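You operate a simulated robot arm through the tools that you are given. There is no shell and no other tool. Be economical: measure what you need, move in short steps, check, and stop when the job is done.

You run a simulated two-armed robot. Do the job below in one go: nothing can be reset, and whatever is moved stays where it is left.

Task
Let every onion that fits its hole drop through the sizing board's trap.
Fine: bring 65, then 55, then 45 mm to the pointer, draw the trap slide and shut it each time; those that fit end in the catch tray, any other stays on its hole.

Only the result counts: the job must be done as asked and must still hold three seconds after the hand-in. Knocking over, shifting, dropping, spilling or breaking anything else fails it.

Robot
Two 7-joint arms with fingered hands on one trunk, on a base that drives. Base frame: it is fixed to the floor where the robot stands at the start and does not move with it; the origin is under the middle of the robot, x ahead of it, y to its left, z up. Readings come in m, degrees, newtons and seconds.
The left shoulder is at the start at [0.07, 0.157, 1.26], the right one opposite. Places, roughly: sizing board [0.6, 0, 0.9]; trap slide [0.6, -0.1, 0.9]. Payload 5 kg a hand.
Tool frame (each hand has its own): the origin (TCP) lies between the finger pads and is the grasp point; the fingertips stand 0.031 m ahead of it; z points along the fingers, y is the line along which they close. Largest opening 0.156 m; the body of the gripper starts 0.088 m behind the TCP. The gripper is a hand of 4 fingers: y runs from the thumb to the fingers, the wrist lies at [0, 0, -0.249] in the tool frame.
Orientation is that of the tool frame in the base frame, as [roll, pitch, yaw] about the fixed x, y, z axes, in that order (R = Rz(yaw) Ry(pitch) Rx(roll)). With the fingers straight down and closing along the base's y, the tool's x points along the base's -x, its y along +y and its z along -z.

Tools
- The arms move only by the tool step_arm. It takes "left_rows", "right_rows" or both (then of equal length, played together; a hand with none holds still); each is a list of rows, each a list of 6 numbers: the shift along the base's x, y, z in units of 30 mm (1.0 is 30 mm), then the turn, a rotation vector about the base's x, y, z in units of 6 degrees (1.0 is 6 degrees). In form: [[tx, ty, tz, rx, ry, rz], ...]. A call has 1 to 20 rows; each row shifts and turns the commanded pose from where the row before left it. A call with a number of a shift or a turn outside -1 to 1 is refused whole. Rows are played at 5 a second. More than 0.05 m and 8.6 degrees between two rows, and nothing of the call is played. A pose out of reach is approached as far as the arm can. The call stops where the force on the tool passes 90 N (or 10 N more than at its start, if that is more) or the arm is blocked; 0.2 s more then pass. In this call time passes only in rows, and 0.2 s behind the last. It gives the time, the measured TCP pose, the force on the tool (base axes), the opening and the grip force at its end, in the units of the frame above (readings bear some noise), with the torque about the TCP (base axes, N m) and any sound that the robot's microphone picked up.
- Cameras (640 x 400 px; columns grow to the right, rows downward): "scene" is now at [0.1217, -0.0317, 1.4781]; the picture's right is [-0.42, -0.91, -0.00], its down [-0.56, 0.26, -0.79] and it looks along [0.72, -0.33, -0.61] (base axes); focal length 257 px, centre (320, 200). "left" rides on the left gripper at [-0.072, 0.002, -0.111] in its tool frame; the picture's right is [-0.02, -1.00, 0.00], its down [0.84, -0.02, -0.54] and it looks along [0.54, -0.01, 0.84] (tool axes); focal length 234 px, centre (320, 200). "right" rides on the right gripper at [0.072, 0.002, -0.111] in its tool frame; the picture's right is [-0.02, 1.00, 0.00], its down [-0.84, -0.02, -0.54] and it looks along [-0.54, -0.01, 0.84] (tool axes); focal length 234 px, centre (320, 200). There is no depth. A picture from a camera that has moved, and an enlarged one, comes with that camera's place and axes in the base frame and with its lens. The place of the scene camera against the robot may be out by one fixed shift of up to 0.018 m in any direction.
- get_image(camera): a new picture of that camera. No time passes.
- slide_trunk(by): slides the trunk up (or, below 0, down) by that many m; the arms and the scene camera ride with it, the base frame stays. It gives what a move gives, with no picture.
- steer(legs): drives the robot by 1 to 6 legs, each [ahead, turn to the left] in m and degrees, along the robot's own axes; the way and the turn of a leg run together, so that a leg with both is an arc; at most 1.5 m and 180 degrees a leg. The arms and the cameras ride along, it lands a little off, and it stops where it bumps. It gives what a move gives.
- move_fingers(finger1, finger2, finger3, thumb_bend, hand): sets how far each is bent, from 0 (flat) to 1 (curled in); at 0.3 the hand is open as for a grip, at 0.7 the pads meet at the TCP. One left out holds its place. A second passes; each finger stops where it meets its share of the squeeze, and holds until it gets a number again. It is the only way to open and close the hand. It gives what a move gives, with no picture; readings hold the bend of each and the force on the fingers (four entries, about 0 where the hand has none), thumb and palm.
- head_to(pan, tilt): turns the head with the scene camera to pan (to the left, within 86 degrees either way) and tilt (down, from -29 to 69), counted from straight ahead of the robot. It gives what a move gives.
- enlarge(camera, box): a new picture of the part [left, top, right, bottom] of that camera's present view, enlarged. No time passes.
- close_job(): hands the job in; it is judged then, once.

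Work in short steps. Places have to be worked out from the pictures, the camera data and where the tool is seen: move nearer, look again, correct. Check each grasp and each placing, and mend what went wrong. You have 120 turns and 100 pictures in all, those below and enlarged ones among them. Open the grippers and draw the arms clear of the work before you hand the job in, unless the task says otherwise; then end with one line.

The tools are called after "Request:" as name(argument=value, ...) on one line, values as JSON. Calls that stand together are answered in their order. step_arm: Moves the arms, as the interface text tells. Its arguments: {"type":"object","properties":{"left_rows":{"type":"array"},"right_rows":{"type":"array"}},"required":[]} The other tools are called the same way: slide_trunk (by) slides the trunk up or down; move_fingers (finger1, finger2, finger3, thumb_bend, hand) moves the fingers one by one; steer (legs) drives the base; head_to (pan, tilt) turns the head that bears the scene camera; get_image (camera) takes a picture; enlarge (camera, box) takes an enlarged picture of a part of a camera's view; close_job () hands the job in.

At the start:

```text
t: 0.0
left_eef_pos: [0.6058, 0.0996, 1.0879]
left_tool_rot: [180.0, 0.0, 180.0]
left_force: [-0.1, 0.5, 0.2]
left_ft_torque: [0.0, 0.04, -0.02]
left_opening: 0.1557
left_grasp_force: 0.0
left_shape: jaw
left_bend: [0.3, 0.3, 0.3, 0.3]
left_finger forces: [0.0, 0.1, 0.0, 0.0, 0.1, 0.0]
right_eef_pos: [0.5156, -0.5038, 1.1888]
right_tool_rot: [180.0, 0.0, 179.9]
right_force: [-0.4, 0.2, 0.0]
right_ft_torque: [0.0, -0.01, -0.02]
right_opening: 0.1558
right_grasp_force: 0.1
right_shape: jaw
right_bend: [0.3, 0.3, 0.3, 0.3]
right_finger forces: [0.0, 0.1, 0.0, 0.1, 0.0, 0.0]
trunk travel left (down, up): [-0.646, 0.294]
robot x, y, heading: [-0.0021, 0.0006, 0.0]
head pan, tilt: [-24.8, 37.8]
```

scene: 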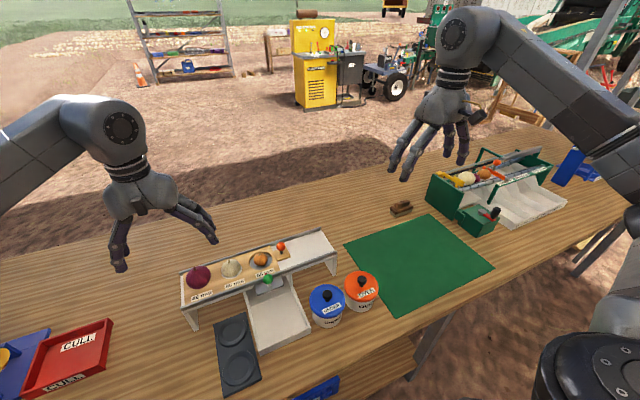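
right: 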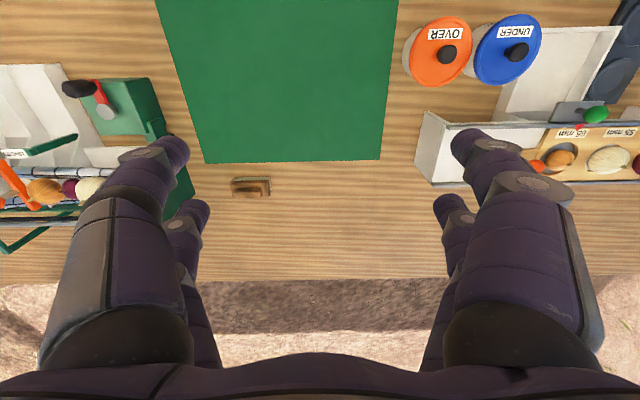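
left: 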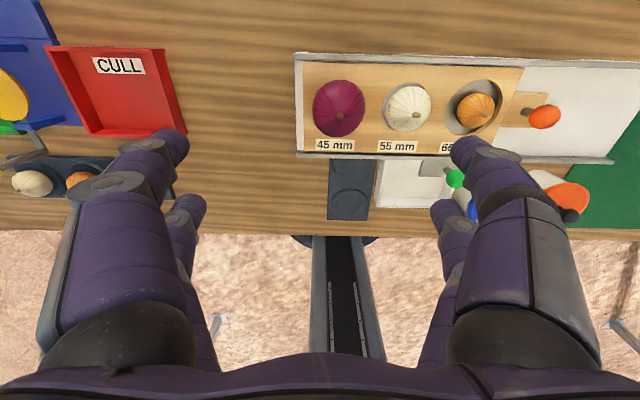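

The board with three holes lies in a channel with an orange knob at its end; a green knob marks the trap slide. I look closer at both.

Request:
enlarge(camera="scene", box=[170, 220, 350, 350])

Request:
enlarge(camera="left", box=[280, 40, 640, 240])

```text
3.08 times, centred on (260, 285) of scene
camera zoom: at [0.1217, -0.0317, 1.4781], right [-0.42, -0.91, 0.0], down [-0.56, 0.26, -0.79], along [0.72, -0.33, -0.61], focal length 790 px, centre (505, -62)
```

zoom: 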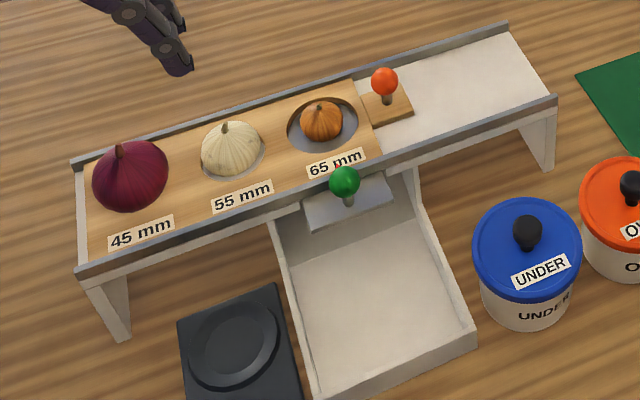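

```text
1.78 times, centred on (460, 140) of left
camera zoom: at [0.6784, 0.1007, 1.1978], right [0.02, -1.0, 0.0], down [-0.84, -0.02, 0.54], along [-0.54, -0.01, -0.84], focal length 416 px, centre (71, 307)
```

zoom: 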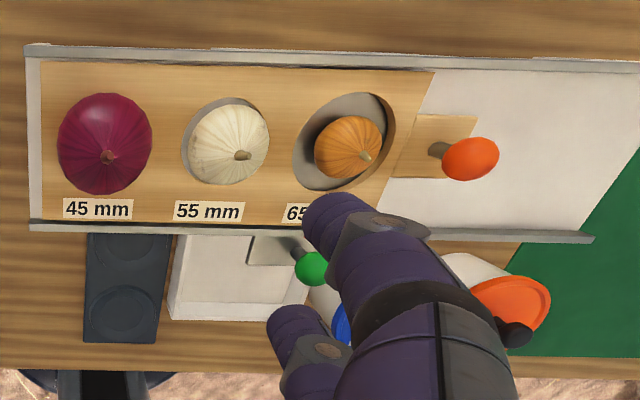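

The left hand hides part of the board, so I draw it back to the left and up, and aim the head at the board.

Request:
step_arm(left_rows=[[0, 1, 0.6, 0, 0, 0], [0, 1, 0.6, 0, 0, 0], [0, 1, 0.6, 0, 0, 0], [0, 1, 0.5, 0, 0, 0], [0, 1, 0, 0, 0, 0], [0, 1, 0, 0, 0, 0], [0, 1, 0, 0, 0, 0], [0, 1, 0, 0, 0, 0]])

Request:
head_to(pan=-5, tilt=50)

Request:
get_image(camera="scene")

```text
t: 1.8
left_eef_pos: [0.6062, 0.3389, 1.1569]
left_tool_rot: [-179.9, 0.0, -180.0]
left_force: [0.4, 0.5, 0.4]
left_ft_torque: [0.0, 0.0, -0.05]
left_opening: 0.1559
left_grasp_force: 0.0
left_shape: jaw
left_bend: [0.3, 0.3, 0.3, 0.3]
left_finger forces: [0.1, 0.0, 0.1, 0.0, 0.1, 0.0]
right_eef_pos: [0.5158, -0.5022, 1.191]
right_tool_rot: [-179.8, 0.0, 179.9]
right_force: [-0.1, 0.5, -0.3]
right_ft_torque: [-0.03, 0.0, -0.01]
right_opening: 0.156
right_grasp_force: 0.0
right_shape: jaw
right_bend: [0.3, 0.3, 0.3, 0.3]
right_finger forces: [0.0, 0.1, 0.0, 0.0, 0.1, 0.0]
trunk travel left (down, up): [-0.646, 0.294]
robot x, y, heading: [-0.0007, 0.0028, -0.1]
head pan, tilt: [-24.8, 37.8]
```

```text
t: 2.6
left_eef_pos: [0.6079, 0.3381, 1.1573]
left_tool_rot: [-180.0, 0.0, 179.9]
left_force: [-0.1, 0.7, -0.5]
left_ft_torque: [-0.02, 0.02, -0.01]
left_opening: 0.1558
left_grasp_force: 0.1
left_shape: jaw
left_bend: [0.3, 0.3, 0.3, 0.3]
left_finger forces: [0.0, 0.0, 0.0, 0.0, 0.0, 0.0]
right_eef_pos: [0.5152, -0.5036, 1.1897]
right_tool_rot: [-180.0, 0.0, -180.0]
right_force: [0.6, -0.4, 0.5]
right_ft_torque: [0.02, 0.01, -0.01]
right_opening: 0.1559
right_grasp_force: 0.0
right_shape: jaw
right_bend: [0.3, 0.3, 0.3, 0.3]
right_finger forces: [0.1, 0.0, 0.0, 0.1, 0.1, 0.0]
trunk travel left (down, up): [-0.646, 0.294]
robot x, y, heading: [-0.0017, -0.0007, -0.1]
head pan, tilt: [-5.0, 50.0]
```

```text
94 pictures are left
camera scene: at [0.12, -0.0025, 1.4607], right [-0.09, -1.0, 0.0], down [-0.76, 0.07, -0.64], along [0.64, -0.06, -0.77], focal length 257 px, centre (320, 200)
```

scene: 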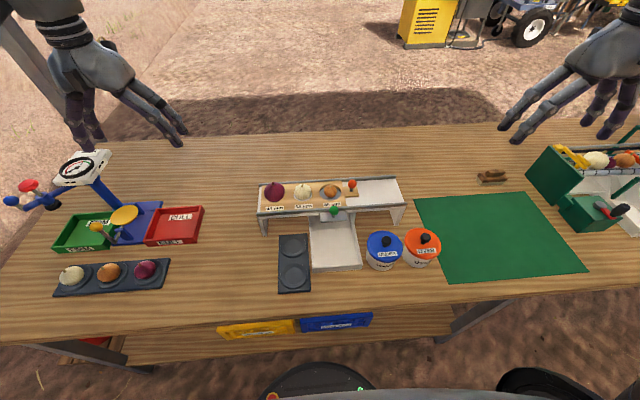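

The view is clear now. I enlarge the sizing board to find the pointer.

Request:
enlarge(camera="scene", box=[250, 170, 410, 270])

Request:
enlarge(camera="right", box=[400, 80, 640, 230])

```text
4.00 times, centred on (330, 220) of scene
camera zoom: at [0.12, -0.0025, 1.4607], right [-0.09, -1.0, 0.0], down [-0.76, 0.07, -0.64], along [0.64, -0.06, -0.77], focal length 1027 px, centre (280, 120)
```

zoom: 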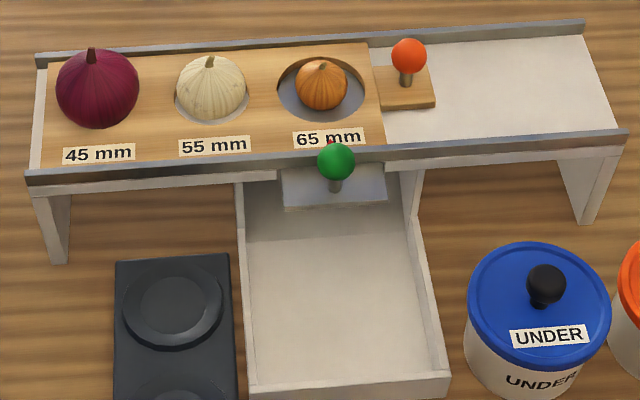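

```text
2.67 times, centred on (520, 155) of right
camera zoom: at [0.4438, -0.5036, 1.3021], right [0.02, 1.0, 0.0], down [0.84, -0.02, 0.54], along [0.54, -0.01, -0.84], focal length 624 px, centre (-213, 320)
```

zoom: 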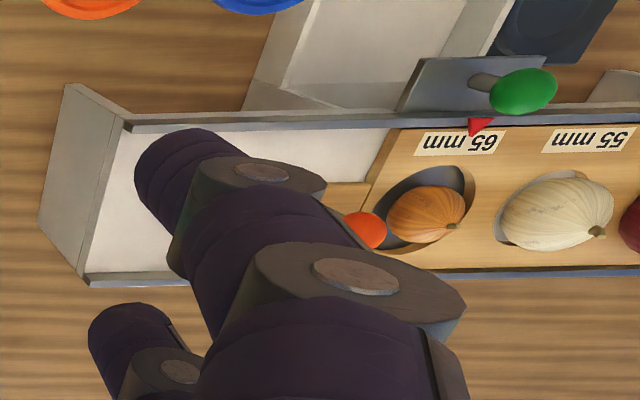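

Pointer, green knob and the 65 hole all come out near y ≈ -0.078: green knob about [0.54, -0.077, 0.927], orange knob about [0.62, -0.141, 0.938]. I bring the right hand high above the green knob, turning it 90° so that it closes along x.

Request:
step_arm(right_rows=[[0, 0.93, 0, 0, 0, 1], [0, 0.93, 0, 0, 0, 1], [0, 0.93, 0, 0, 0, 1], [0, 0.93, 0, 0, 0, 1], [0, 0.93, 0, 0, 0, 1], [0, 0.93, 0, 0, 0, 1], [0, 0.93, 0, 0, 0, 1], [0, 0.93, 0, 0, 0, 1], [0, 0.93, 0, 0, 0, 1], [0, 0.93, 0, 0, 0, 1], [0.1, 0.93, 0, 0, 0, 1], [0.1, 0.93, 0, 0, 0, 1], [0.2, 0.93, 0, 0, 0, 1], [0.2, 0.93, 0, 0, 0, 1], [0.2, 0.93, 0, 0, 0, 1]])

Request:
get_image(camera="right")

Request:
get_image(camera="scene")

```text
t: 5.8
left_eef_pos: [0.6074, 0.3409, 1.1565]
left_tool_rot: [-179.8, 0.1, -180.0]
left_force: [0.1, 0.4, 0.4]
left_ft_torque: [-0.02, 0.0, 0.0]
left_opening: 0.1559
left_grasp_force: 0.0
left_shape: jaw
left_bend: [0.3, 0.3, 0.3, 0.3]
left_finger forces: [0.0, 0.1, 0.0, 0.0, 0.0, 0.0]
right_eef_pos: [0.5409, -0.0814, 1.1898]
right_tool_rot: [-180.0, -0.1, -90.0]
right_force: [0.7, 0.9, 1.0]
right_ft_torque: [-0.03, -0.01, -0.01]
right_opening: 0.1558
right_grasp_force: 0.1
right_shape: jaw
right_bend: [0.3, 0.3, 0.3, 0.3]
right_finger forces: [0.0, 0.0, 0.0, 0.0, 0.0, 0.1]
trunk travel left (down, up): [-0.646, 0.294]
robot x, y, heading: [0.0043, -0.0032, -0.0]
head pan, tilt: [-5.0, 50.0]
```

```text
91 pictures are left
camera right: at [0.539, -0.1568, 1.3033], right [-1.0, 0.02, 0.0], down [0.02, 0.84, 0.54], along [0.01, 0.54, -0.84], focal length 234 px, centre (320, 200)
```

right: 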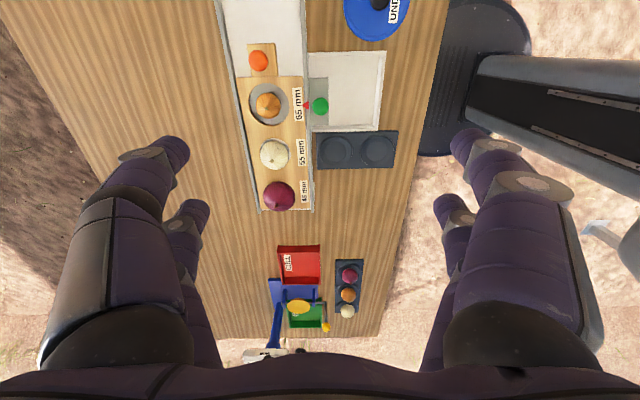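

```text
90 pictures are left
camera scene: at [0.1207, 0.0, 1.4605], right [-0.09, -1.0, 0.0], down [-0.76, 0.07, -0.64], along [0.64, -0.06, -0.77], focal length 257 px, centre (320, 200)
```

scene: 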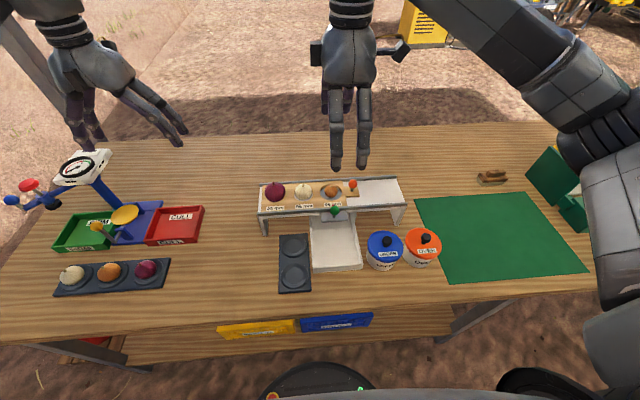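

The right camera now gives a good view straight down the channel. I enlarge the pointer area.

Request:
enlarge(camera="right", box=[230, 30, 390, 220])

```text
2.11 times, centred on (310, 125) of right
camera zoom: at [0.539, -0.1568, 1.3033], right [-1.0, 0.02, 0.0], down [0.02, 0.84, 0.54], along [0.01, 0.54, -0.84], focal length 493 px, centre (341, 358)
```

zoom: 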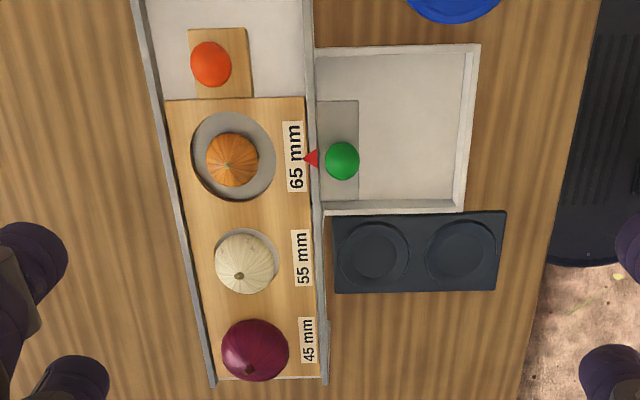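

The 65 label and hole line up with the pointer tip within a couple of millimetres already. Before using the hand, I close the fingers partly in the air to see their shape.

Request:
move_fingers(hand="right", finger1=0.55, finger2=0.55, finger3=0.55, thumb_bend=0.55)

Request:
get_image(camera="right")

Request:
enlarge(camera="scene", box=[270, 50, 430, 220])

Request:
get_image(camera="left")

```text
t: 6.8
left_eef_pos: [0.6064, 0.3394, 1.1583]
left_tool_rot: [179.9, 0.0, -179.9]
left_force: [-0.1, -0.4, 0.0]
left_ft_torque: [-0.02, 0.01, -0.02]
left_opening: 0.1559
left_grasp_force: 0.1
left_shape: jaw
left_bend: [0.3, 0.3, 0.3, 0.3]
left_finger forces: [0.0, 0.0, 0.0, 0.1, 0.0, 0.0]
right_eef_pos: [0.54, -0.0854, 1.1913]
right_tool_rot: [180.0, 0.1, -90.0]
right_force: [0.3, 0.6, -0.3]
right_ft_torque: [0.01, -0.02, 0.0]
right_opening: 0.062
right_grasp_force: 0.1
right_shape: fingers
right_bend: [0.55, 0.55, 0.55, 0.55]
right_finger forces: [0.1, 0.0, 0.0, 0.0, 0.1, 0.0]
trunk travel left (down, up): [-0.646, 0.294]
robot x, y, heading: [0.0007, 0.0001, 0.0]
head pan, tilt: [-5.0, 50.0]
```

```text
88 pictures are left
camera right: at [0.5383, -0.1583, 1.3034], right [-1.0, 0.02, 0.0], down [0.02, 0.84, 0.54], along [0.01, 0.54, -0.84], focal length 234 px, centre (320, 200)
```

right: 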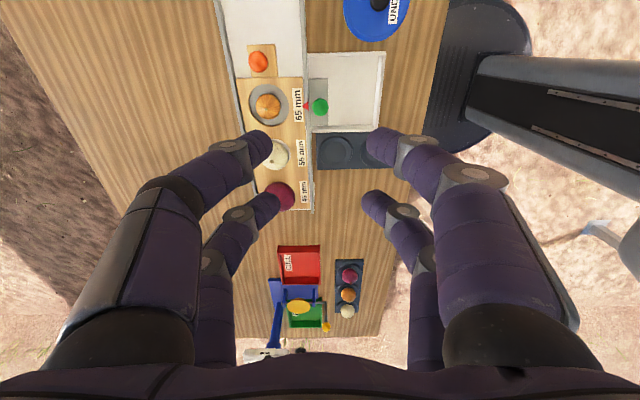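

```text
2.35 times, centred on (350, 135) of scene
camera zoom: at [0.1201, -0.0015, 1.4606], right [-0.09, -1.0, 0.0], down [-0.76, 0.07, -0.64], along [0.64, -0.06, -0.77], focal length 604 px, centre (249, 353)
```

zoom: 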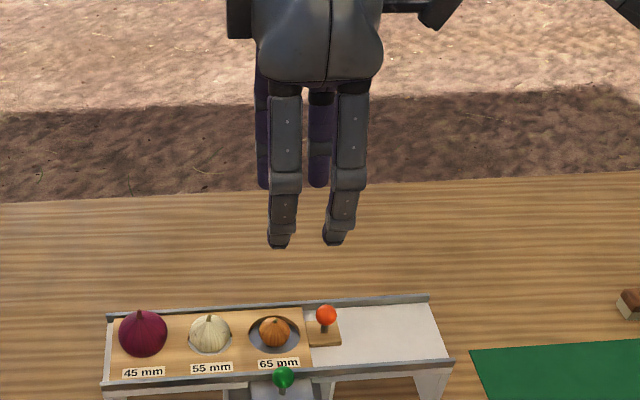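

```text
86 pictures are left
camera left: at [0.6788, 0.3408, 1.2669], right [0.02, -1.0, 0.0], down [-0.84, -0.02, 0.54], along [-0.54, -0.01, -0.84], focal length 234 px, centre (320, 200)
```

left: 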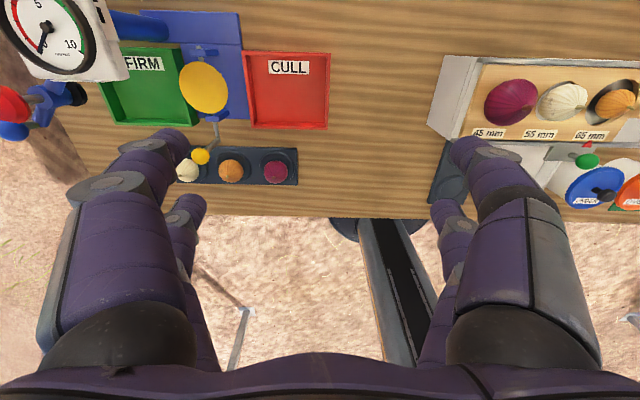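

Each hand has two pairs of opposed digits about 45 mm apart, so I must use a single pair on the knob, the camera-side one, which sits some 22 mm to -y of the TCP. I shift +y by 23 mm and come down to z ≈ 1.03 to look again.

Request:
step_arm(right_rows=[[0, 0.4, -0.9, 0, 0, 0], [0, 0.4, -0.9, 0, 0, 0], [0, 0, -0.9, 0, 0, 0], [0, 0, -0.9, 0, 0, 0], [0, 0, -0.9, 0, 0, 0], [0, 0, -0.9, 0, 0, 0]])

Request:
get_image(camera="right")

Request:
enlarge(camera="scene", box=[250, 120, 410, 250])

```text
t: 8.2
left_eef_pos: [0.6075, 0.338, 1.1573]
left_tool_rot: [180.0, 0.0, -179.9]
left_force: [-0.5, -0.6, -0.1]
left_ft_torque: [0.02, -0.02, 0.01]
left_opening: 0.1561
left_grasp_force: 0.1
left_shape: jaw
left_bend: [0.3, 0.3, 0.3, 0.3]
left_finger forces: [0.0, 0.0, 0.0, 0.1, 0.0, 0.1]
right_eef_pos: [0.5413, -0.063, 1.0271]
right_tool_rot: [180.0, 0.0, -90.1]
right_force: [-0.3, -0.4, 0.5]
right_ft_torque: [0.02, 0.0, -0.02]
right_opening: 0.0614
right_grasp_force: 0.1
right_shape: fingers
right_bend: [0.55, 0.55, 0.55, 0.55]
right_finger forces: [0.1, 0.0, 0.0, 0.1, 0.0, 0.0]
trunk travel left (down, up): [-0.646, 0.294]
robot x, y, heading: [0.0021, -0.0034, -0.1]
head pan, tilt: [-5.0, 50.0]
```

```text
85 pictures are left
camera right: at [0.5392, -0.1352, 1.1387], right [-1.0, 0.02, 0.0], down [0.02, 0.84, 0.55], along [0.01, 0.55, -0.84], focal length 234 px, centre (320, 200)
```

right: 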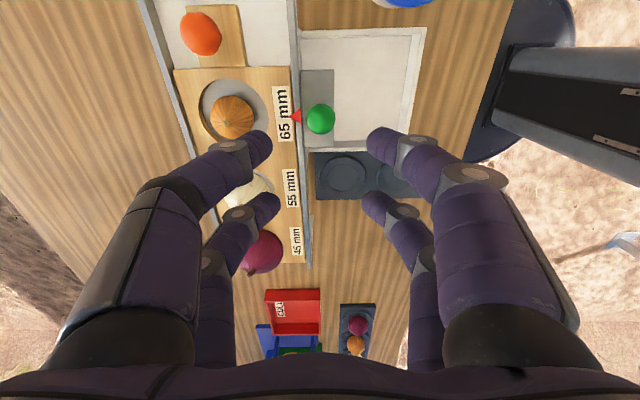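

```text
3.08 times, centred on (330, 185) of scene
camera zoom: at [0.1203, -0.0026, 1.4606], right [-0.09, -1.0, 0.0], down [-0.76, 0.07, -0.64], along [0.64, -0.06, -0.77], focal length 790 px, centre (289, 246)
```

zoom: 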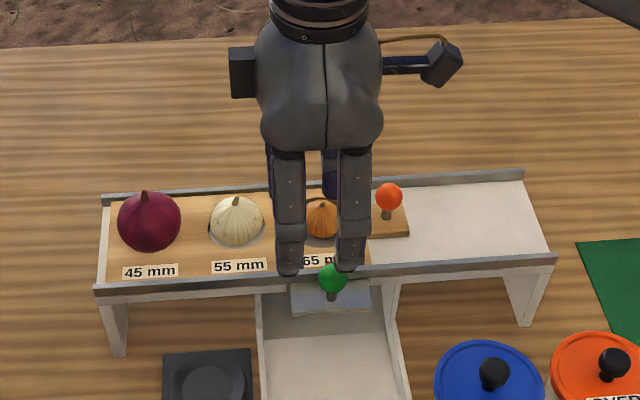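

The camera-side pair is in line with the ball in y (about -0.083). I lower 30 mm and compare fingertip height with the ball in both views.

Request:
step_arm(right_rows=[[0, 0.07, -0.5, 0, 0, 0], [0, 0, -0.5, 0, 0, 0]])

Request:
enlarge(camera="right", box=[200, 40, 440, 220])

Request:
enlarge(camera="scene", box=[280, 160, 380, 240])

```text
t: 8.8
left_eef_pos: [0.6067, 0.3392, 1.1571]
left_tool_rot: [179.9, 0.0, 179.9]
left_force: [0.1, 0.4, 0.3]
left_ft_torque: [0.05, -0.01, -0.01]
left_opening: 0.1559
left_grasp_force: 0.0
left_shape: jaw
left_bend: [0.3, 0.3, 0.3, 0.3]
left_finger forces: [0.0, 0.0, 0.0, 0.0, 0.1, 0.0]
right_eef_pos: [0.541, -0.0575, 0.9988]
right_tool_rot: [-180.0, 0.0, -89.9]
right_force: [0.1, -1.5, 0.6]
right_ft_torque: [0.03, -0.01, 0.0]
right_opening: 0.0614
right_grasp_force: 0.1
right_shape: fingers
right_bend: [0.55, 0.55, 0.55, 0.55]
right_finger forces: [0.0, 0.0, 0.0, 0.1, 0.1, 0.0]
trunk travel left (down, up): [-0.646, 0.294]
robot x, y, heading: [-0.0017, -0.0017, -0.2]
head pan, tilt: [-5.0, 50.0]
```

```text
2.22 times, centred on (320, 130) of right
camera zoom: at [0.5394, -0.1317, 1.1109], right [-1.0, 0.02, 0.0], down [0.02, 0.84, 0.54], along [0.01, 0.54, -0.84], focal length 520 px, centre (320, 356)
```

zoom: 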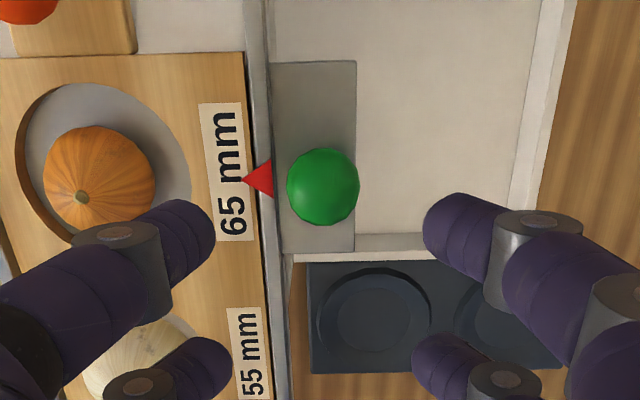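

```text
5.00 times, centred on (330, 200) of scene
camera zoom: at [0.1202, -0.0021, 1.4606], right [-0.09, -1.0, 0.0], down [-0.76, 0.07, -0.64], along [0.64, -0.06, -0.77], focal length 1284 px, centre (270, 200)
```

zoom: 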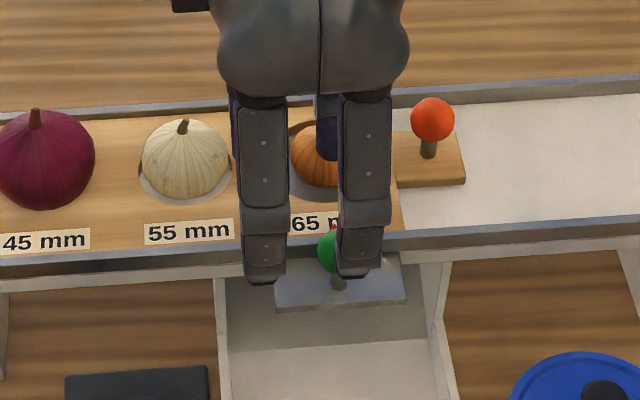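

Tips seem to be about 0.03–0.05 below the TCP, so still above the ball's centre. I lower another 22 mm and check.

Request:
step_arm(right_rows=[[0, -0.05, -0.4, 0, 0, 0], [0, -0.05, -0.35, 0, 0, 0]])

Request:
enlarge(camera="left", box=[460, 40, 640, 220])

Request:
enlarge(camera="scene", box=[280, 160, 380, 240])

```text
t: 9.4
left_eef_pos: [0.6076, 0.3389, 1.1572]
left_tool_rot: [179.8, 0.1, 180.0]
left_force: [0.3, 0.5, 0.8]
left_ft_torque: [-0.04, 0.02, 0.05]
left_opening: 0.156
left_grasp_force: 0.0
left_shape: jaw
left_bend: [0.3, 0.3, 0.3, 0.3]
left_finger forces: [0.0, 0.0, 0.0, 0.0, 0.0, 0.0]
right_eef_pos: [0.5416, -0.0609, 0.9753]
right_tool_rot: [180.0, 0.0, -90.0]
right_force: [0.0, 0.0, -0.5]
right_ft_torque: [0.01, -0.05, 0.0]
right_opening: 0.0615
right_grasp_force: 0.0
right_shape: fingers
right_bend: [0.55, 0.55, 0.55, 0.55]
right_finger forces: [0.0, 0.0, 0.1, 0.0, 0.0, 0.1]
trunk travel left (down, up): [-0.646, 0.294]
robot x, y, heading: [-0.003, 0.0021, -0.0]
head pan, tilt: [-5.0, 50.0]
```

```text
2.22 times, centred on (550, 130) of left
camera zoom: at [0.6787, 0.3405, 1.267], right [0.02, -1.0, 0.0], down [-0.84, -0.02, 0.54], along [-0.54, -0.01, -0.84], focal length 520 px, centre (-191, 356)
```

zoom: 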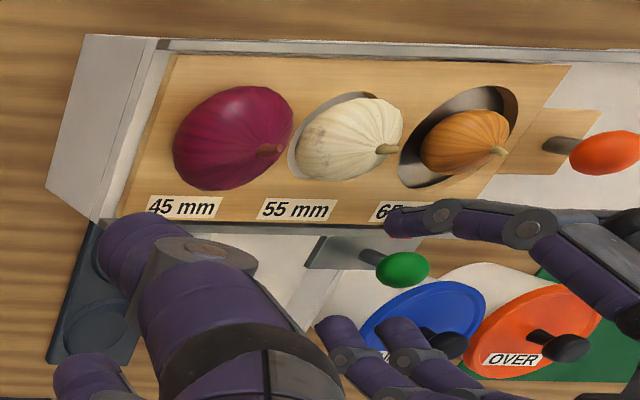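

```text
5.00 times, centred on (330, 200) of scene
camera zoom: at [0.12, -0.0019, 1.4606], right [-0.09, -1.0, 0.0], down [-0.76, 0.07, -0.64], along [0.64, -0.06, -0.77], focal length 1284 px, centre (270, 200)
```

zoom: 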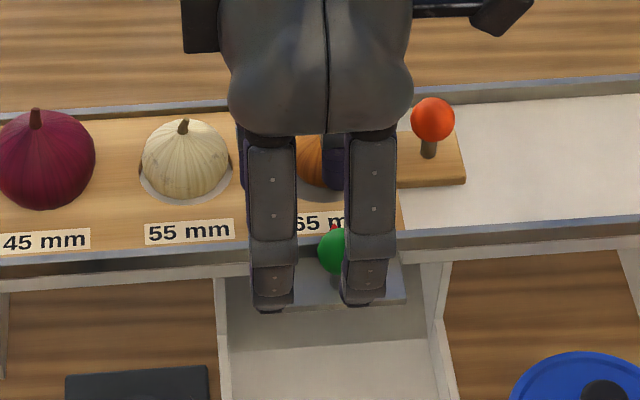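

The left camera puts the ball centre at z ≈ 0.924 and the fingertips at ≈ 0.935. I go 9 mm lower, so the tips straddle the ball's middle just above the rail, then close onto the ball.

Request:
step_arm(right_rows=[[0, 0, -0.3, 0, 0, 0]])

Request:
move_fingers(hand="right", finger1=0.63, finger2=0.63, finger3=0.63, thumb_bend=0.63)

Request:
enlarge(camera="left", box=[520, 80, 640, 200])

Request:
enlarge(camera="right", box=[200, 40, 440, 220])

```text
t: 9.8
left_eef_pos: [0.6076, 0.3384, 1.156]
left_tool_rot: [180.0, -0.1, -180.0]
left_force: [-1.4, 0.9, 0.1]
left_ft_torque: [-0.01, 0.0, 0.04]
left_opening: 0.1556
left_grasp_force: 0.2
left_shape: jaw
left_bend: [0.3, 0.3, 0.3, 0.3]
left_finger forces: [0.0, 0.0, 0.0, 0.1, 0.1, 0.0]
right_eef_pos: [0.5409, -0.0614, 0.9643]
right_tool_rot: [180.0, 0.0, -90.0]
right_force: [0.3, 0.2, 0.2]
right_ft_torque: [-0.01, -0.01, 0.0]
right_opening: 0.0616
right_grasp_force: 0.1
right_shape: fingers
right_bend: [0.55, 0.55, 0.55, 0.55]
right_finger forces: [0.0, 0.0, 0.0, 0.0, 0.0, 0.0]
trunk travel left (down, up): [-0.646, 0.294]
robot x, y, heading: [-0.0006, -0.0025, 0.1]
head pan, tilt: [-5.0, 50.0]
```

```text
t: 10.8
left_eef_pos: [0.6065, 0.3384, 1.1571]
left_tool_rot: [-180.0, -0.1, 179.9]
left_force: [1.1, -0.5, 0.4]
left_ft_torque: [-0.03, 0.01, -0.01]
left_opening: 0.1558
left_grasp_force: 0.1
left_shape: jaw
left_bend: [0.3, 0.3, 0.3, 0.3]
left_finger forces: [0.0, 0.1, 0.0, 0.0, 0.0, 0.0]
right_eef_pos: [0.542, -0.0611, 0.9665]
right_tool_rot: [-180.0, 0.0, -90.1]
right_force: [0.3, 0.0, 0.8]
right_ft_torque: [0.04, 0.0, -0.01]
right_opening: 0.0306
right_grasp_force: 0.0
right_shape: fingers
right_bend: [0.63, 0.63, 0.63, 0.63]
right_finger forces: [0.0, 0.1, 0.1, 0.0, 0.0, 0.1]
trunk travel left (down, up): [-0.646, 0.294]
robot x, y, heading: [-0.001, 0.0013, 0.3]
head pan, tilt: [-5.0, 50.0]
```

```text
3.33 times, centred on (580, 140) of left
camera zoom: at [0.6787, 0.3406, 1.2669], right [0.02, -1.0, 0.0], down [-0.84, -0.02, 0.54], along [-0.54, -0.01, -0.84], focal length 781 px, centre (-547, 400)
```

zoom: 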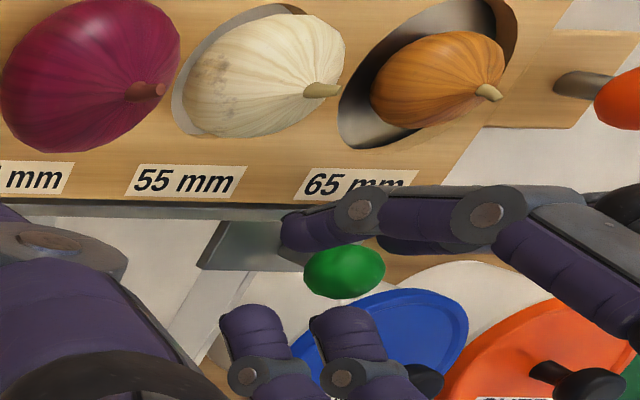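

```text
2.22 times, centred on (320, 130) of right
camera zoom: at [0.5388, -0.1348, 1.079], right [-1.0, 0.02, 0.0], down [0.02, 0.84, 0.54], along [0.01, 0.54, -0.84], focal length 520 px, centre (320, 356)
```

zoom: 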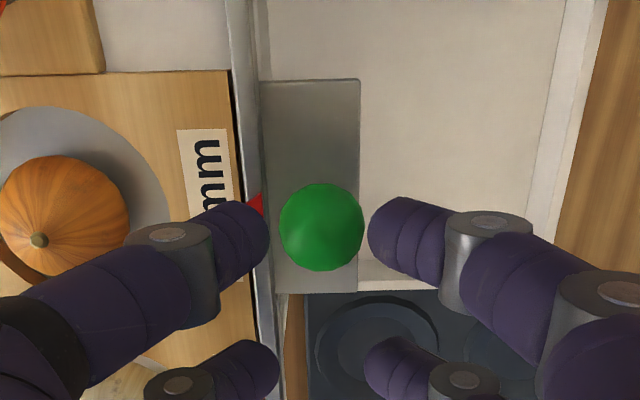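

The ball sits neatly between the camera-side digits. I close a bit more to take hold.

Request:
move_fingers(hand="right", finger1=0.67, finger2=0.67, finger3=0.67, thumb_bend=0.67)

Request:
enlarge(camera="right", box=[200, 40, 440, 220])

```text
t: 11.8
left_eef_pos: [0.6069, 0.3389, 1.1572]
left_tool_rot: [-180.0, 0.0, -180.0]
left_force: [0.1, -0.4, -0.5]
left_ft_torque: [0.01, -0.02, 0.01]
left_opening: 0.1556
left_grasp_force: 0.0
left_shape: jaw
left_bend: [0.3, 0.3, 0.3, 0.3]
left_finger forces: [0.0, 0.0, 0.0, 0.0, 0.0, 0.0]
right_eef_pos: [0.5405, -0.0613, 0.9665]
right_tool_rot: [-179.9, -0.1, -90.0]
right_force: [-0.9, -0.1, 0.0]
right_ft_torque: [-0.02, 0.01, 0.02]
right_opening: 0.0178
right_grasp_force: 0.3
right_shape: fingers
right_bend: [0.66, 0.67, 0.67, 0.67]
right_finger forces: [0.8, 0.0, 0.0, 0.1, 0.3, 0.0]
trunk travel left (down, up): [-0.646, 0.294]
robot x, y, heading: [0.0027, -0.0008, -0.1]
head pan, tilt: [-5.0, 50.0]
```

```text
2.22 times, centred on (320, 130) of right
camera zoom: at [0.5387, -0.1348, 1.079], right [-1.0, 0.02, 0.0], down [0.02, 0.84, 0.54], along [0.01, 0.54, -0.84], focal length 520 px, centre (320, 356)
```

zoom: 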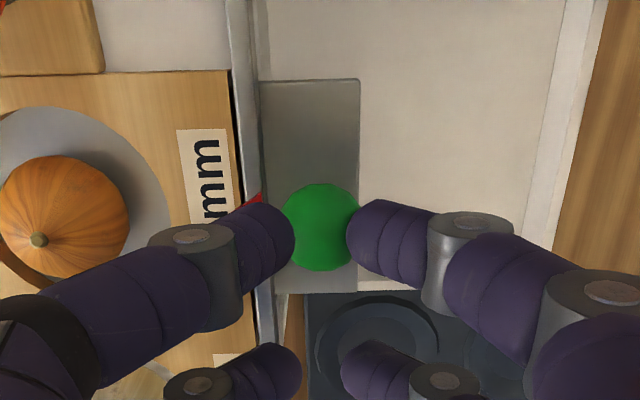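

Finger 1 touches the ball. I draw the slide 30 mm toward the robot and look.

Request:
step_arm(right_rows=[[-0.25, 0, 0, 0, 0, 0], [-0.25, 0, 0, 0, 0, 0], [-0.25, 0, 0, 0, 0, 0], [-0.25, 0, 0, 0, 0, 0]])

Request:
get_image(camera="right")

```text
t: 12.8
left_eef_pos: [0.6072, 0.3384, 1.1571]
left_tool_rot: [-180.0, 0.0, -180.0]
left_force: [-0.5, -1.4, 0.5]
left_ft_torque: [0.0, -0.02, 0.01]
left_opening: 0.1557
left_grasp_force: 0.1
left_shape: jaw
left_bend: [0.3, 0.3, 0.3, 0.3]
left_finger forces: [0.1, 0.0, 0.1, 0.0, 0.0, 0.0]
right_eef_pos: [0.5102, -0.0606, 0.9661]
right_tool_rot: [-180.0, 0.1, -90.0]
right_force: [1.2, -0.5, 0.3]
right_ft_torque: [0.01, -0.03, 0.02]
right_opening: 0.0167
right_grasp_force: 0.7
right_shape: fingers
right_bend: [0.67, 0.67, 0.67, 0.67]
right_finger forces: [0.6, 0.1, 0.1, 0.0, 0.9, 0.0]
trunk travel left (down, up): [-0.646, 0.294]
robot x, y, heading: [0.0045, 0.0048, -0.3]
head pan, tilt: [-5.0, 50.0]
```

```text
76 pictures are left
camera right: at [0.5083, -0.1355, 1.079], right [-1.0, 0.02, 0.0], down [0.02, 0.84, 0.54], along [0.01, 0.54, -0.84], focal length 234 px, centre (320, 200)
```

right: 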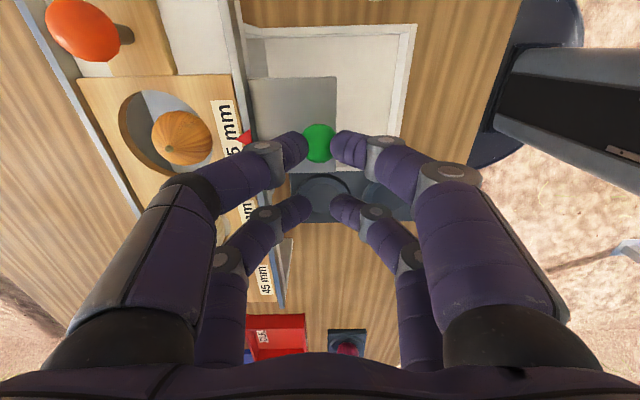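

The slide is following, with little force. I draw it 30 mm further.

Request:
step_arm(right_rows=[[-0.25, 0, 0, 0, 0, 0], [-0.25, 0, 0, 0, 0, 0], [-0.25, 0, 0, 0, 0, 0], [-0.25, 0, 0, 0, 0, 0]])

Request:
get_image(camera="right")

```text
t: 13.8
left_eef_pos: [0.6064, 0.3392, 1.1575]
left_tool_rot: [180.0, 0.1, 179.9]
left_force: [-0.7, -0.2, 0.0]
left_ft_torque: [-0.01, -0.01, 0.02]
left_opening: 0.156
left_grasp_force: 0.0
left_shape: jaw
left_bend: [0.3, 0.3, 0.3, 0.3]
left_finger forces: [0.0, 0.0, 0.0, 0.0, 0.0, 0.1]
right_eef_pos: [0.48, -0.0619, 0.9658]
right_tool_rot: [180.0, 0.1, -90.0]
right_force: [-1.0, -0.2, 2.4]
right_ft_torque: [-0.09, 0.02, 0.03]
right_opening: 0.0168
right_grasp_force: 1.5
right_shape: fingers
right_bend: [0.66, 0.67, 0.67, 0.67]
right_finger forces: [1.6, 0.0, 0.1, 0.0, 1.7, 0.1]
trunk travel left (down, up): [-0.646, 0.294]
robot x, y, heading: [-0.0014, 0.0015, 0.1]
head pan, tilt: [-5.0, 50.0]
```

```text
75 pictures are left
camera right: at [0.4775, -0.1352, 1.0782], right [-1.0, 0.02, 0.0], down [0.02, 0.84, 0.54], along [0.01, 0.54, -0.84], focal length 234 px, centre (320, 200)
```

right: 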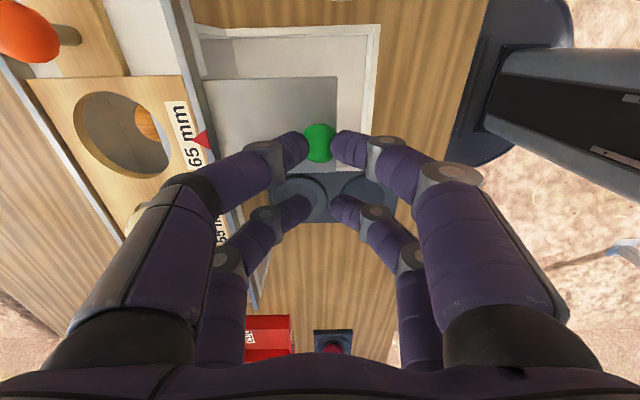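

The orange onion has dropped through. I draw on gently to be sure the trap is fully open.

Request:
step_arm(right_rows=[[-0.2, 0, 0, 0, 0, 0], [-0.2, 0, 0, 0, 0, 0], [-0.2, 0, 0, 0, 0, 0]])

Request:
get_image(camera="right")

Request:
enlarge(camera="scene", box=[250, 170, 410, 290])

```text
t: 14.6
left_eef_pos: [0.6066, 0.3391, 1.1569]
left_tool_rot: [180.0, 0.0, -179.9]
left_force: [-0.6, 0.5, 0.2]
left_ft_torque: [0.01, 0.03, 0.02]
left_opening: 0.1558
left_grasp_force: 0.1
left_shape: jaw
left_bend: [0.3, 0.3, 0.3, 0.3]
left_finger forces: [0.0, 0.0, 0.0, 0.1, 0.0, 0.0]
right_eef_pos: [0.4607, -0.0607, 0.9658]
right_tool_rot: [-180.0, 0.0, -90.0]
right_force: [-1.2, -0.2, 1.4]
right_ft_torque: [-0.05, 0.0, -0.03]
right_opening: 0.0174
right_grasp_force: 0.9
right_shape: fingers
right_bend: [0.66, 0.67, 0.67, 0.67]
right_finger forces: [1.6, 0.0, 0.0, 0.0, 0.1, 0.0]
trunk travel left (down, up): [-0.646, 0.294]
robot x, y, heading: [0.0011, -0.0011, 0.1]
head pan, tilt: [-5.0, 50.0]
```

```text
74 pictures are left
camera right: at [0.4595, -0.1347, 1.0792], right [-1.0, 0.02, 0.0], down [0.02, 0.84, 0.54], along [0.01, 0.54, -0.84], focal length 234 px, centre (320, 200)
```

right: 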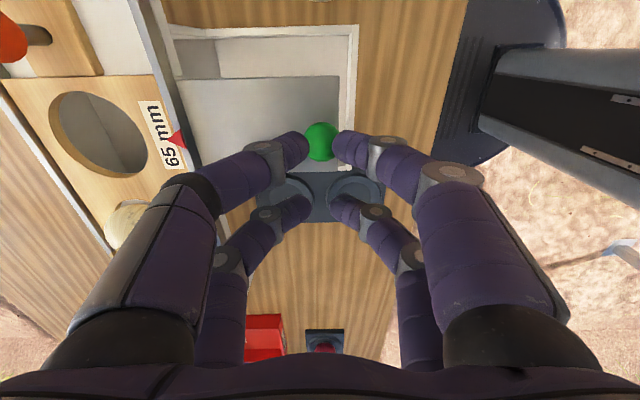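

```text
3.33 times, centred on (330, 230) of scene
camera zoom: at [0.1197, -0.0018, 1.4606], right [-0.09, -1.0, 0.0], down [-0.76, 0.07, -0.64], along [0.64, -0.06, -0.77], focal length 856 px, centre (287, 100)
```

zoom: 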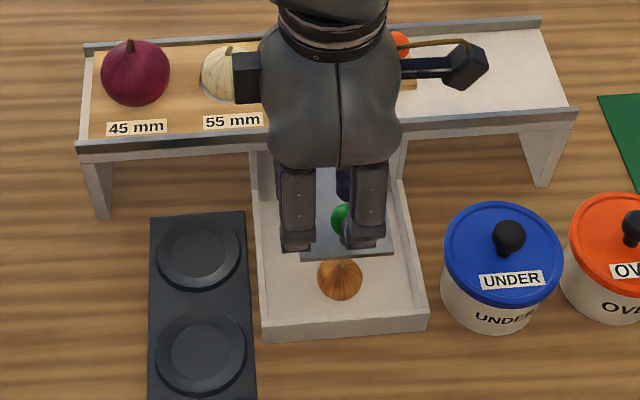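

The orange onion lies in the catch tray. Now I push the slide shut again, 80 mm back.

Request:
step_arm(right_rows=[[0.25, 0, 0, 0, 0, 0], [0.25, 0, 0, 0, 0, 0], [0.25, 0, 0, 0, 0, 0], [0.25, 0, 0, 0, 0, 0], [0.25, 0, 0, 0, 0, 0], [0.25, 0, 0, 0, 0, 0], [0.25, 0, 0, 0, 0, 0], [0.25, 0, 0, 0, 0, 0], [0.25, 0, 0, 0, 0, 0], [0.25, 0, 0, 0, 0, 0], [0.17, 0, 0, 0, 0, 0]])

Request:
get_image(camera="right")

```text
t: 17.0
left_eef_pos: [0.6059, 0.3384, 1.1585]
left_tool_rot: [180.0, -0.1, 179.9]
left_force: [0.3, 0.0, -0.7]
left_ft_torque: [0.0, 0.0, 0.02]
left_opening: 0.1559
left_grasp_force: 0.0
left_shape: jaw
left_bend: [0.3, 0.3, 0.3, 0.3]
left_finger forces: [0.0, 0.0, 0.0, 0.0, 0.0, 0.0]
right_eef_pos: [0.5404, -0.0626, 0.9666]
right_tool_rot: [179.9, 0.0, -90.0]
right_force: [-1.0, -1.0, 2.3]
right_ft_torque: [-0.03, 0.04, -0.02]
right_opening: 0.0174
right_grasp_force: 0.4
right_shape: fingers
right_bend: [0.66, 0.67, 0.67, 0.67]
right_finger forces: [1.7, 0.0, 0.0, 0.1, 0.0, 0.0]
trunk travel left (down, up): [-0.646, 0.294]
robot x, y, heading: [0.0023, 0.0001, -0.0]
head pan, tilt: [-5.0, 50.0]
```

```text
72 pictures are left
camera right: at [0.5398, -0.1363, 1.0792], right [-1.0, 0.02, 0.0], down [0.02, 0.84, 0.54], along [0.01, 0.54, -0.84], focal length 234 px, centre (320, 200)
```

right: 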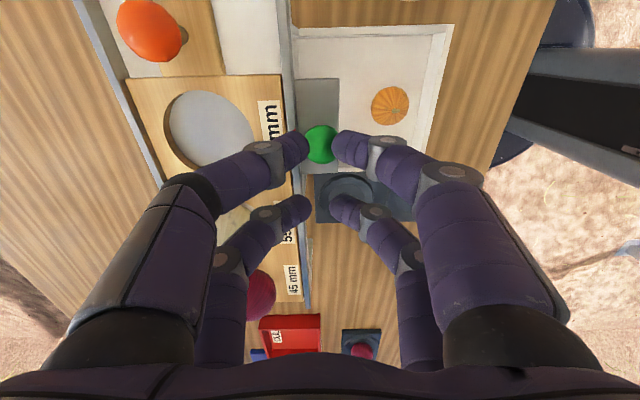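

The trap looks shut (grey floor under the 65 hole) and the onion is in the tray. I nudge 2 mm more to seat it, then open the fingers.

Request:
step_arm(right_rows=[[0.08, 0, 0, 0, 0, 0]])

Request:
move_fingers(hand="right", finger1=0.57, finger2=0.57, finger3=0.57, thumb_bend=0.57)

Request:
step_arm(right_rows=[[0, 0, 0.8, 0, 0, 0], [0, 0, 0.8, 0, 0, 0], [0, 0, 0.8, 0, 0, 0]])

Request:
enlarge(camera="right", box=[160, 0, 440, 220])

```text
t: 17.4
left_eef_pos: [0.6064, 0.3387, 1.1578]
left_tool_rot: [180.0, 0.0, -180.0]
left_force: [-0.4, 0.1, -0.6]
left_ft_torque: [0.0, -0.01, -0.06]
left_opening: 0.1559
left_grasp_force: 0.1
left_shape: jaw
left_bend: [0.3, 0.3, 0.3, 0.3]
left_finger forces: [0.0, 0.1, 0.0, 0.0, 0.1, 0.1]
right_eef_pos: [0.5439, -0.0615, 0.967]
right_tool_rot: [-179.9, 0.0, -90.0]
right_force: [-2.9, -0.3, 1.2]
right_ft_torque: [-0.1, 0.12, -0.06]
right_opening: 0.0191
right_grasp_force: 1.6
right_shape: fingers
right_bend: [0.65, 0.67, 0.67, 0.67]
right_finger forces: [3.3, 0.1, 0.0, 0.1, 0.1, 0.0]
trunk travel left (down, up): [-0.646, 0.294]
robot x, y, heading: [0.0021, 0.0002, -0.1]
head pan, tilt: [-5.0, 50.0]
```

```text
t: 18.4
left_eef_pos: [0.6067, 0.3403, 1.1585]
left_tool_rot: [-179.8, -0.1, 180.0]
left_force: [-0.2, 0.4, -0.5]
left_ft_torque: [-0.04, 0.03, 0.03]
left_opening: 0.156
left_grasp_force: 0.2
left_shape: jaw
left_bend: [0.3, 0.3, 0.3, 0.3]
left_finger forces: [0.0, 0.1, 0.0, 0.0, 0.0, 0.1]
right_eef_pos: [0.5445, -0.0624, 0.9674]
right_tool_rot: [-180.0, 0.0, -89.9]
right_force: [-0.9, 0.2, -0.4]
right_ft_torque: [-0.02, 0.02, -0.02]
right_opening: 0.0565
right_grasp_force: 0.0
right_shape: fingers
right_bend: [0.56, 0.56, 0.56, 0.56]
right_finger forces: [0.1, 0.0, 0.0, 0.1, 0.1, 0.0]
trunk travel left (down, up): [-0.646, 0.294]
robot x, y, heading: [0.0013, 0.0004, 0.2]
head pan, tilt: [-5.0, 50.0]
```

```text
t: 19.2
left_eef_pos: [0.6066, 0.3395, 1.1585]
left_tool_rot: [-180.0, 0.1, 179.9]
left_force: [-0.8, -0.3, -0.3]
left_ft_torque: [-0.02, 0.01, -0.01]
left_opening: 0.1561
left_grasp_force: 0.0
left_shape: jaw
left_bend: [0.3, 0.3, 0.3, 0.3]
left_finger forces: [0.0, 0.1, 0.0, 0.0, 0.0, 0.0]
right_eef_pos: [0.5436, -0.0622, 1.0401]
right_tool_rot: [179.9, 0.1, -90.0]
right_force: [0.3, -0.6, -0.1]
right_ft_torque: [0.01, -0.01, 0.03]
right_opening: 0.0564
right_grasp_force: 0.0
right_shape: fingers
right_bend: [0.56, 0.56, 0.56, 0.56]
right_finger forces: [0.1, 0.0, 0.0, 0.0, 0.1, 0.1]
trunk travel left (down, up): [-0.646, 0.294]
robot x, y, heading: [-0.0004, -0.0021, -0.2]
head pan, tilt: [-5.0, 50.0]
```

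```text
1.82 times, centred on (300, 110) of right
camera zoom: at [0.5414, -0.1361, 1.1519], right [-1.0, 0.02, 0.0], down [0.02, 0.84, 0.54], along [0.01, 0.54, -0.84], focal length 426 px, centre (356, 364)
```

zoom: 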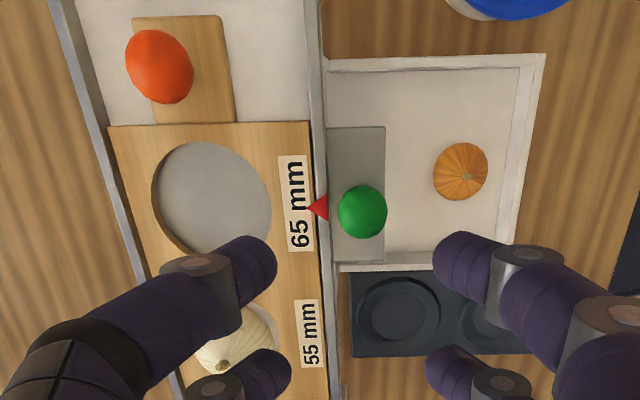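

The slide is seated; the 65 hole is closed. I close the fingers nearly together and go to the +y side of the orange knob (≈[0.621, -0.143, 0.938]), still high.

Request:
move_fingers(hand="right", finger1=0.67, finger2=0.67, finger3=0.67, thumb_bend=0.67)

Request:
step_arm(right_rows=[[0.85, -0.3, 0, 0, 0, 0], [0.85, -0.3, 0, 0, 0, 0], [0.85, -0.3, 0, 0, 0, 0], [0, 0, -0.6, 0, 0, 0]])

Request:
get_image(camera="right")

Request:
enlarge(camera="left", box=[420, 20, 640, 220])

```text
t: 20.2
left_eef_pos: [0.6073, 0.3381, 1.1567]
left_tool_rot: [-180.0, -0.1, -180.0]
left_force: [0.4, -0.7, 0.9]
left_ft_torque: [-0.04, 0.03, 0.0]
left_opening: 0.1556
left_grasp_force: 0.1
left_shape: jaw
left_bend: [0.3, 0.3, 0.3, 0.3]
left_finger forces: [0.1, 0.0, 0.0, 0.0, 0.0, 0.0]
right_eef_pos: [0.5439, -0.062, 1.0389]
right_tool_rot: [179.9, 0.0, -90.0]
right_force: [-0.9, -0.1, -1.2]
right_ft_torque: [0.01, 0.0, -0.01]
right_opening: 0.0156
right_grasp_force: 0.0
right_shape: fingers
right_bend: [0.67, 0.67, 0.67, 0.67]
right_finger forces: [0.1, 0.0, 0.0, 0.1, 0.0, 0.0]
trunk travel left (down, up): [-0.646, 0.294]
robot x, y, heading: [-0.0007, -0.0002, -0.1]
head pan, tilt: [-5.0, 50.0]
```

```text
t: 21.2
left_eef_pos: [0.608, 0.3375, 1.1575]
left_tool_rot: [-180.0, 0.0, -180.0]
left_force: [0.1, 0.1, -0.2]
left_ft_torque: [0.01, -0.01, -0.01]
left_opening: 0.1558
left_grasp_force: 0.0
left_shape: jaw
left_bend: [0.3, 0.3, 0.3, 0.3]
left_finger forces: [0.0, 0.0, 0.0, 0.0, 0.0, 0.0]
right_eef_pos: [0.6232, -0.088, 1.022]
right_tool_rot: [-180.0, 0.0, -90.0]
right_force: [-0.5, 0.0, 0.2]
right_ft_torque: [0.02, 0.01, -0.02]
right_opening: 0.0153
right_grasp_force: 0.1
right_shape: fingers
right_bend: [0.67, 0.67, 0.67, 0.67]
right_finger forces: [0.1, 0.0, 0.0, 0.0, 0.0, 0.1]
trunk travel left (down, up): [-0.646, 0.294]
robot x, y, heading: [0.0007, -0.0022, 0.1]
head pan, tilt: [-5.0, 50.0]
```

```text
70 pictures are left
camera right: at [0.6211, -0.1622, 1.1344], right [-1.0, 0.02, 0.0], down [0.02, 0.84, 0.55], along [0.01, 0.54, -0.84], focal length 234 px, centre (320, 200)
```

right: 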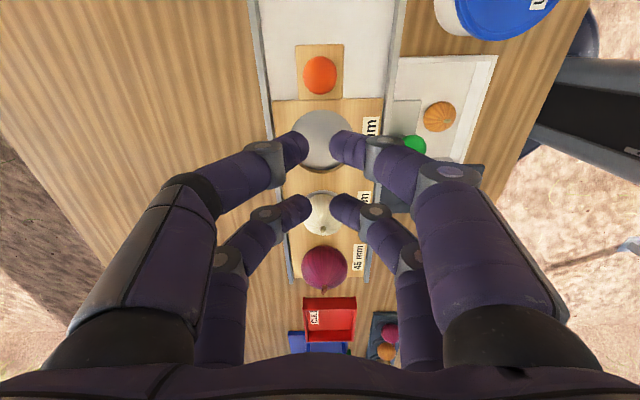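

```text
2.00 times, centred on (530, 120) of left
camera zoom: at [0.6789, 0.3403, 1.2669], right [0.02, -1.0, 0.0], down [-0.84, -0.02, 0.55], along [-0.54, -0.01, -0.84], focal length 468 px, centre (-100, 360)
```

zoom: 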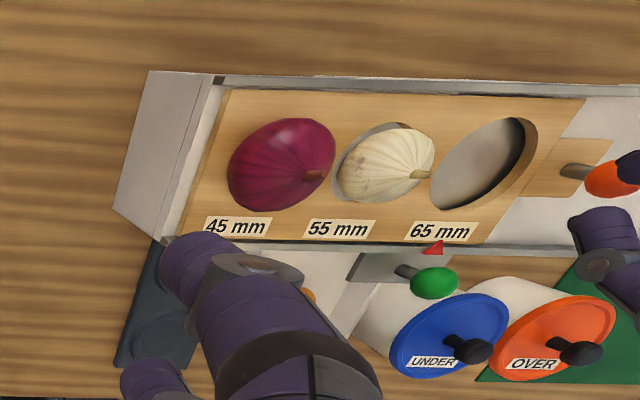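

The knob is in line with the fingers at y ≈ -0.145, clear by about 13 mm. I lower to working height and check.

Request:
step_arm(right_rows=[[-0.05, 0, -0.6, 0, 0, 0], [0, 0, -0.6, 0, 0, 0], [0, 0, -0.6, 0, 0, 0]])

Request:
get_image(camera="right")

Request:
enlarge(camera="left", box=[420, 20, 640, 220])

```text
t: 22.0
left_eef_pos: [0.607, 0.3395, 1.1563]
left_tool_rot: [180.0, 0.0, 179.9]
left_force: [0.3, 0.2, 0.4]
left_ft_torque: [0.01, -0.02, -0.01]
left_opening: 0.1559
left_grasp_force: 0.0
left_shape: jaw
left_bend: [0.3, 0.3, 0.3, 0.3]
left_finger forces: [0.0, 0.0, 0.0, 0.0, 0.1, 0.0]
right_eef_pos: [0.6214, -0.0889, 0.9667]
right_tool_rot: [180.0, 0.0, -90.0]
right_force: [-0.2, -1.2, 0.6]
right_ft_torque: [-0.01, -0.04, 0.0]
right_opening: 0.0156
right_grasp_force: 0.1
right_shape: fingers
right_bend: [0.67, 0.67, 0.67, 0.67]
right_finger forces: [0.0, 0.1, 0.1, 0.1, 0.0, 0.1]
trunk travel left (down, up): [-0.646, 0.294]
robot x, y, heading: [0.0001, 0.0017, -0.0]
head pan, tilt: [-5.0, 50.0]
```

```text
68 pictures are left
camera right: at [0.6195, -0.1625, 1.0801], right [-1.0, 0.02, 0.0], down [0.02, 0.84, 0.54], along [0.01, 0.54, -0.84], focal length 234 px, centre (320, 200)
```

right: 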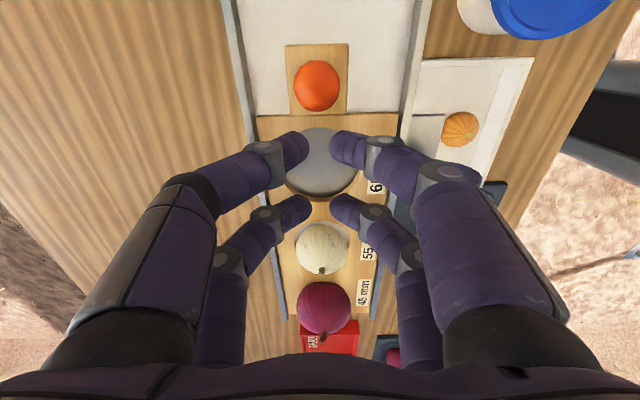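

```text
2.00 times, centred on (530, 120) of left
camera zoom: at [0.6789, 0.3406, 1.2669], right [0.02, -1.0, 0.0], down [-0.84, -0.02, 0.55], along [-0.54, -0.01, -0.84], focal length 468 px, centre (-100, 360)
```

zoom: 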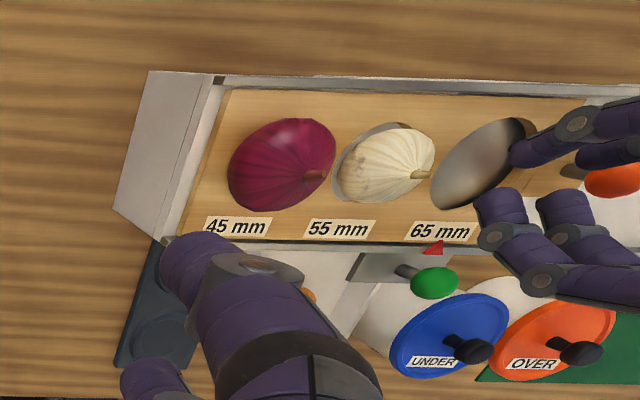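

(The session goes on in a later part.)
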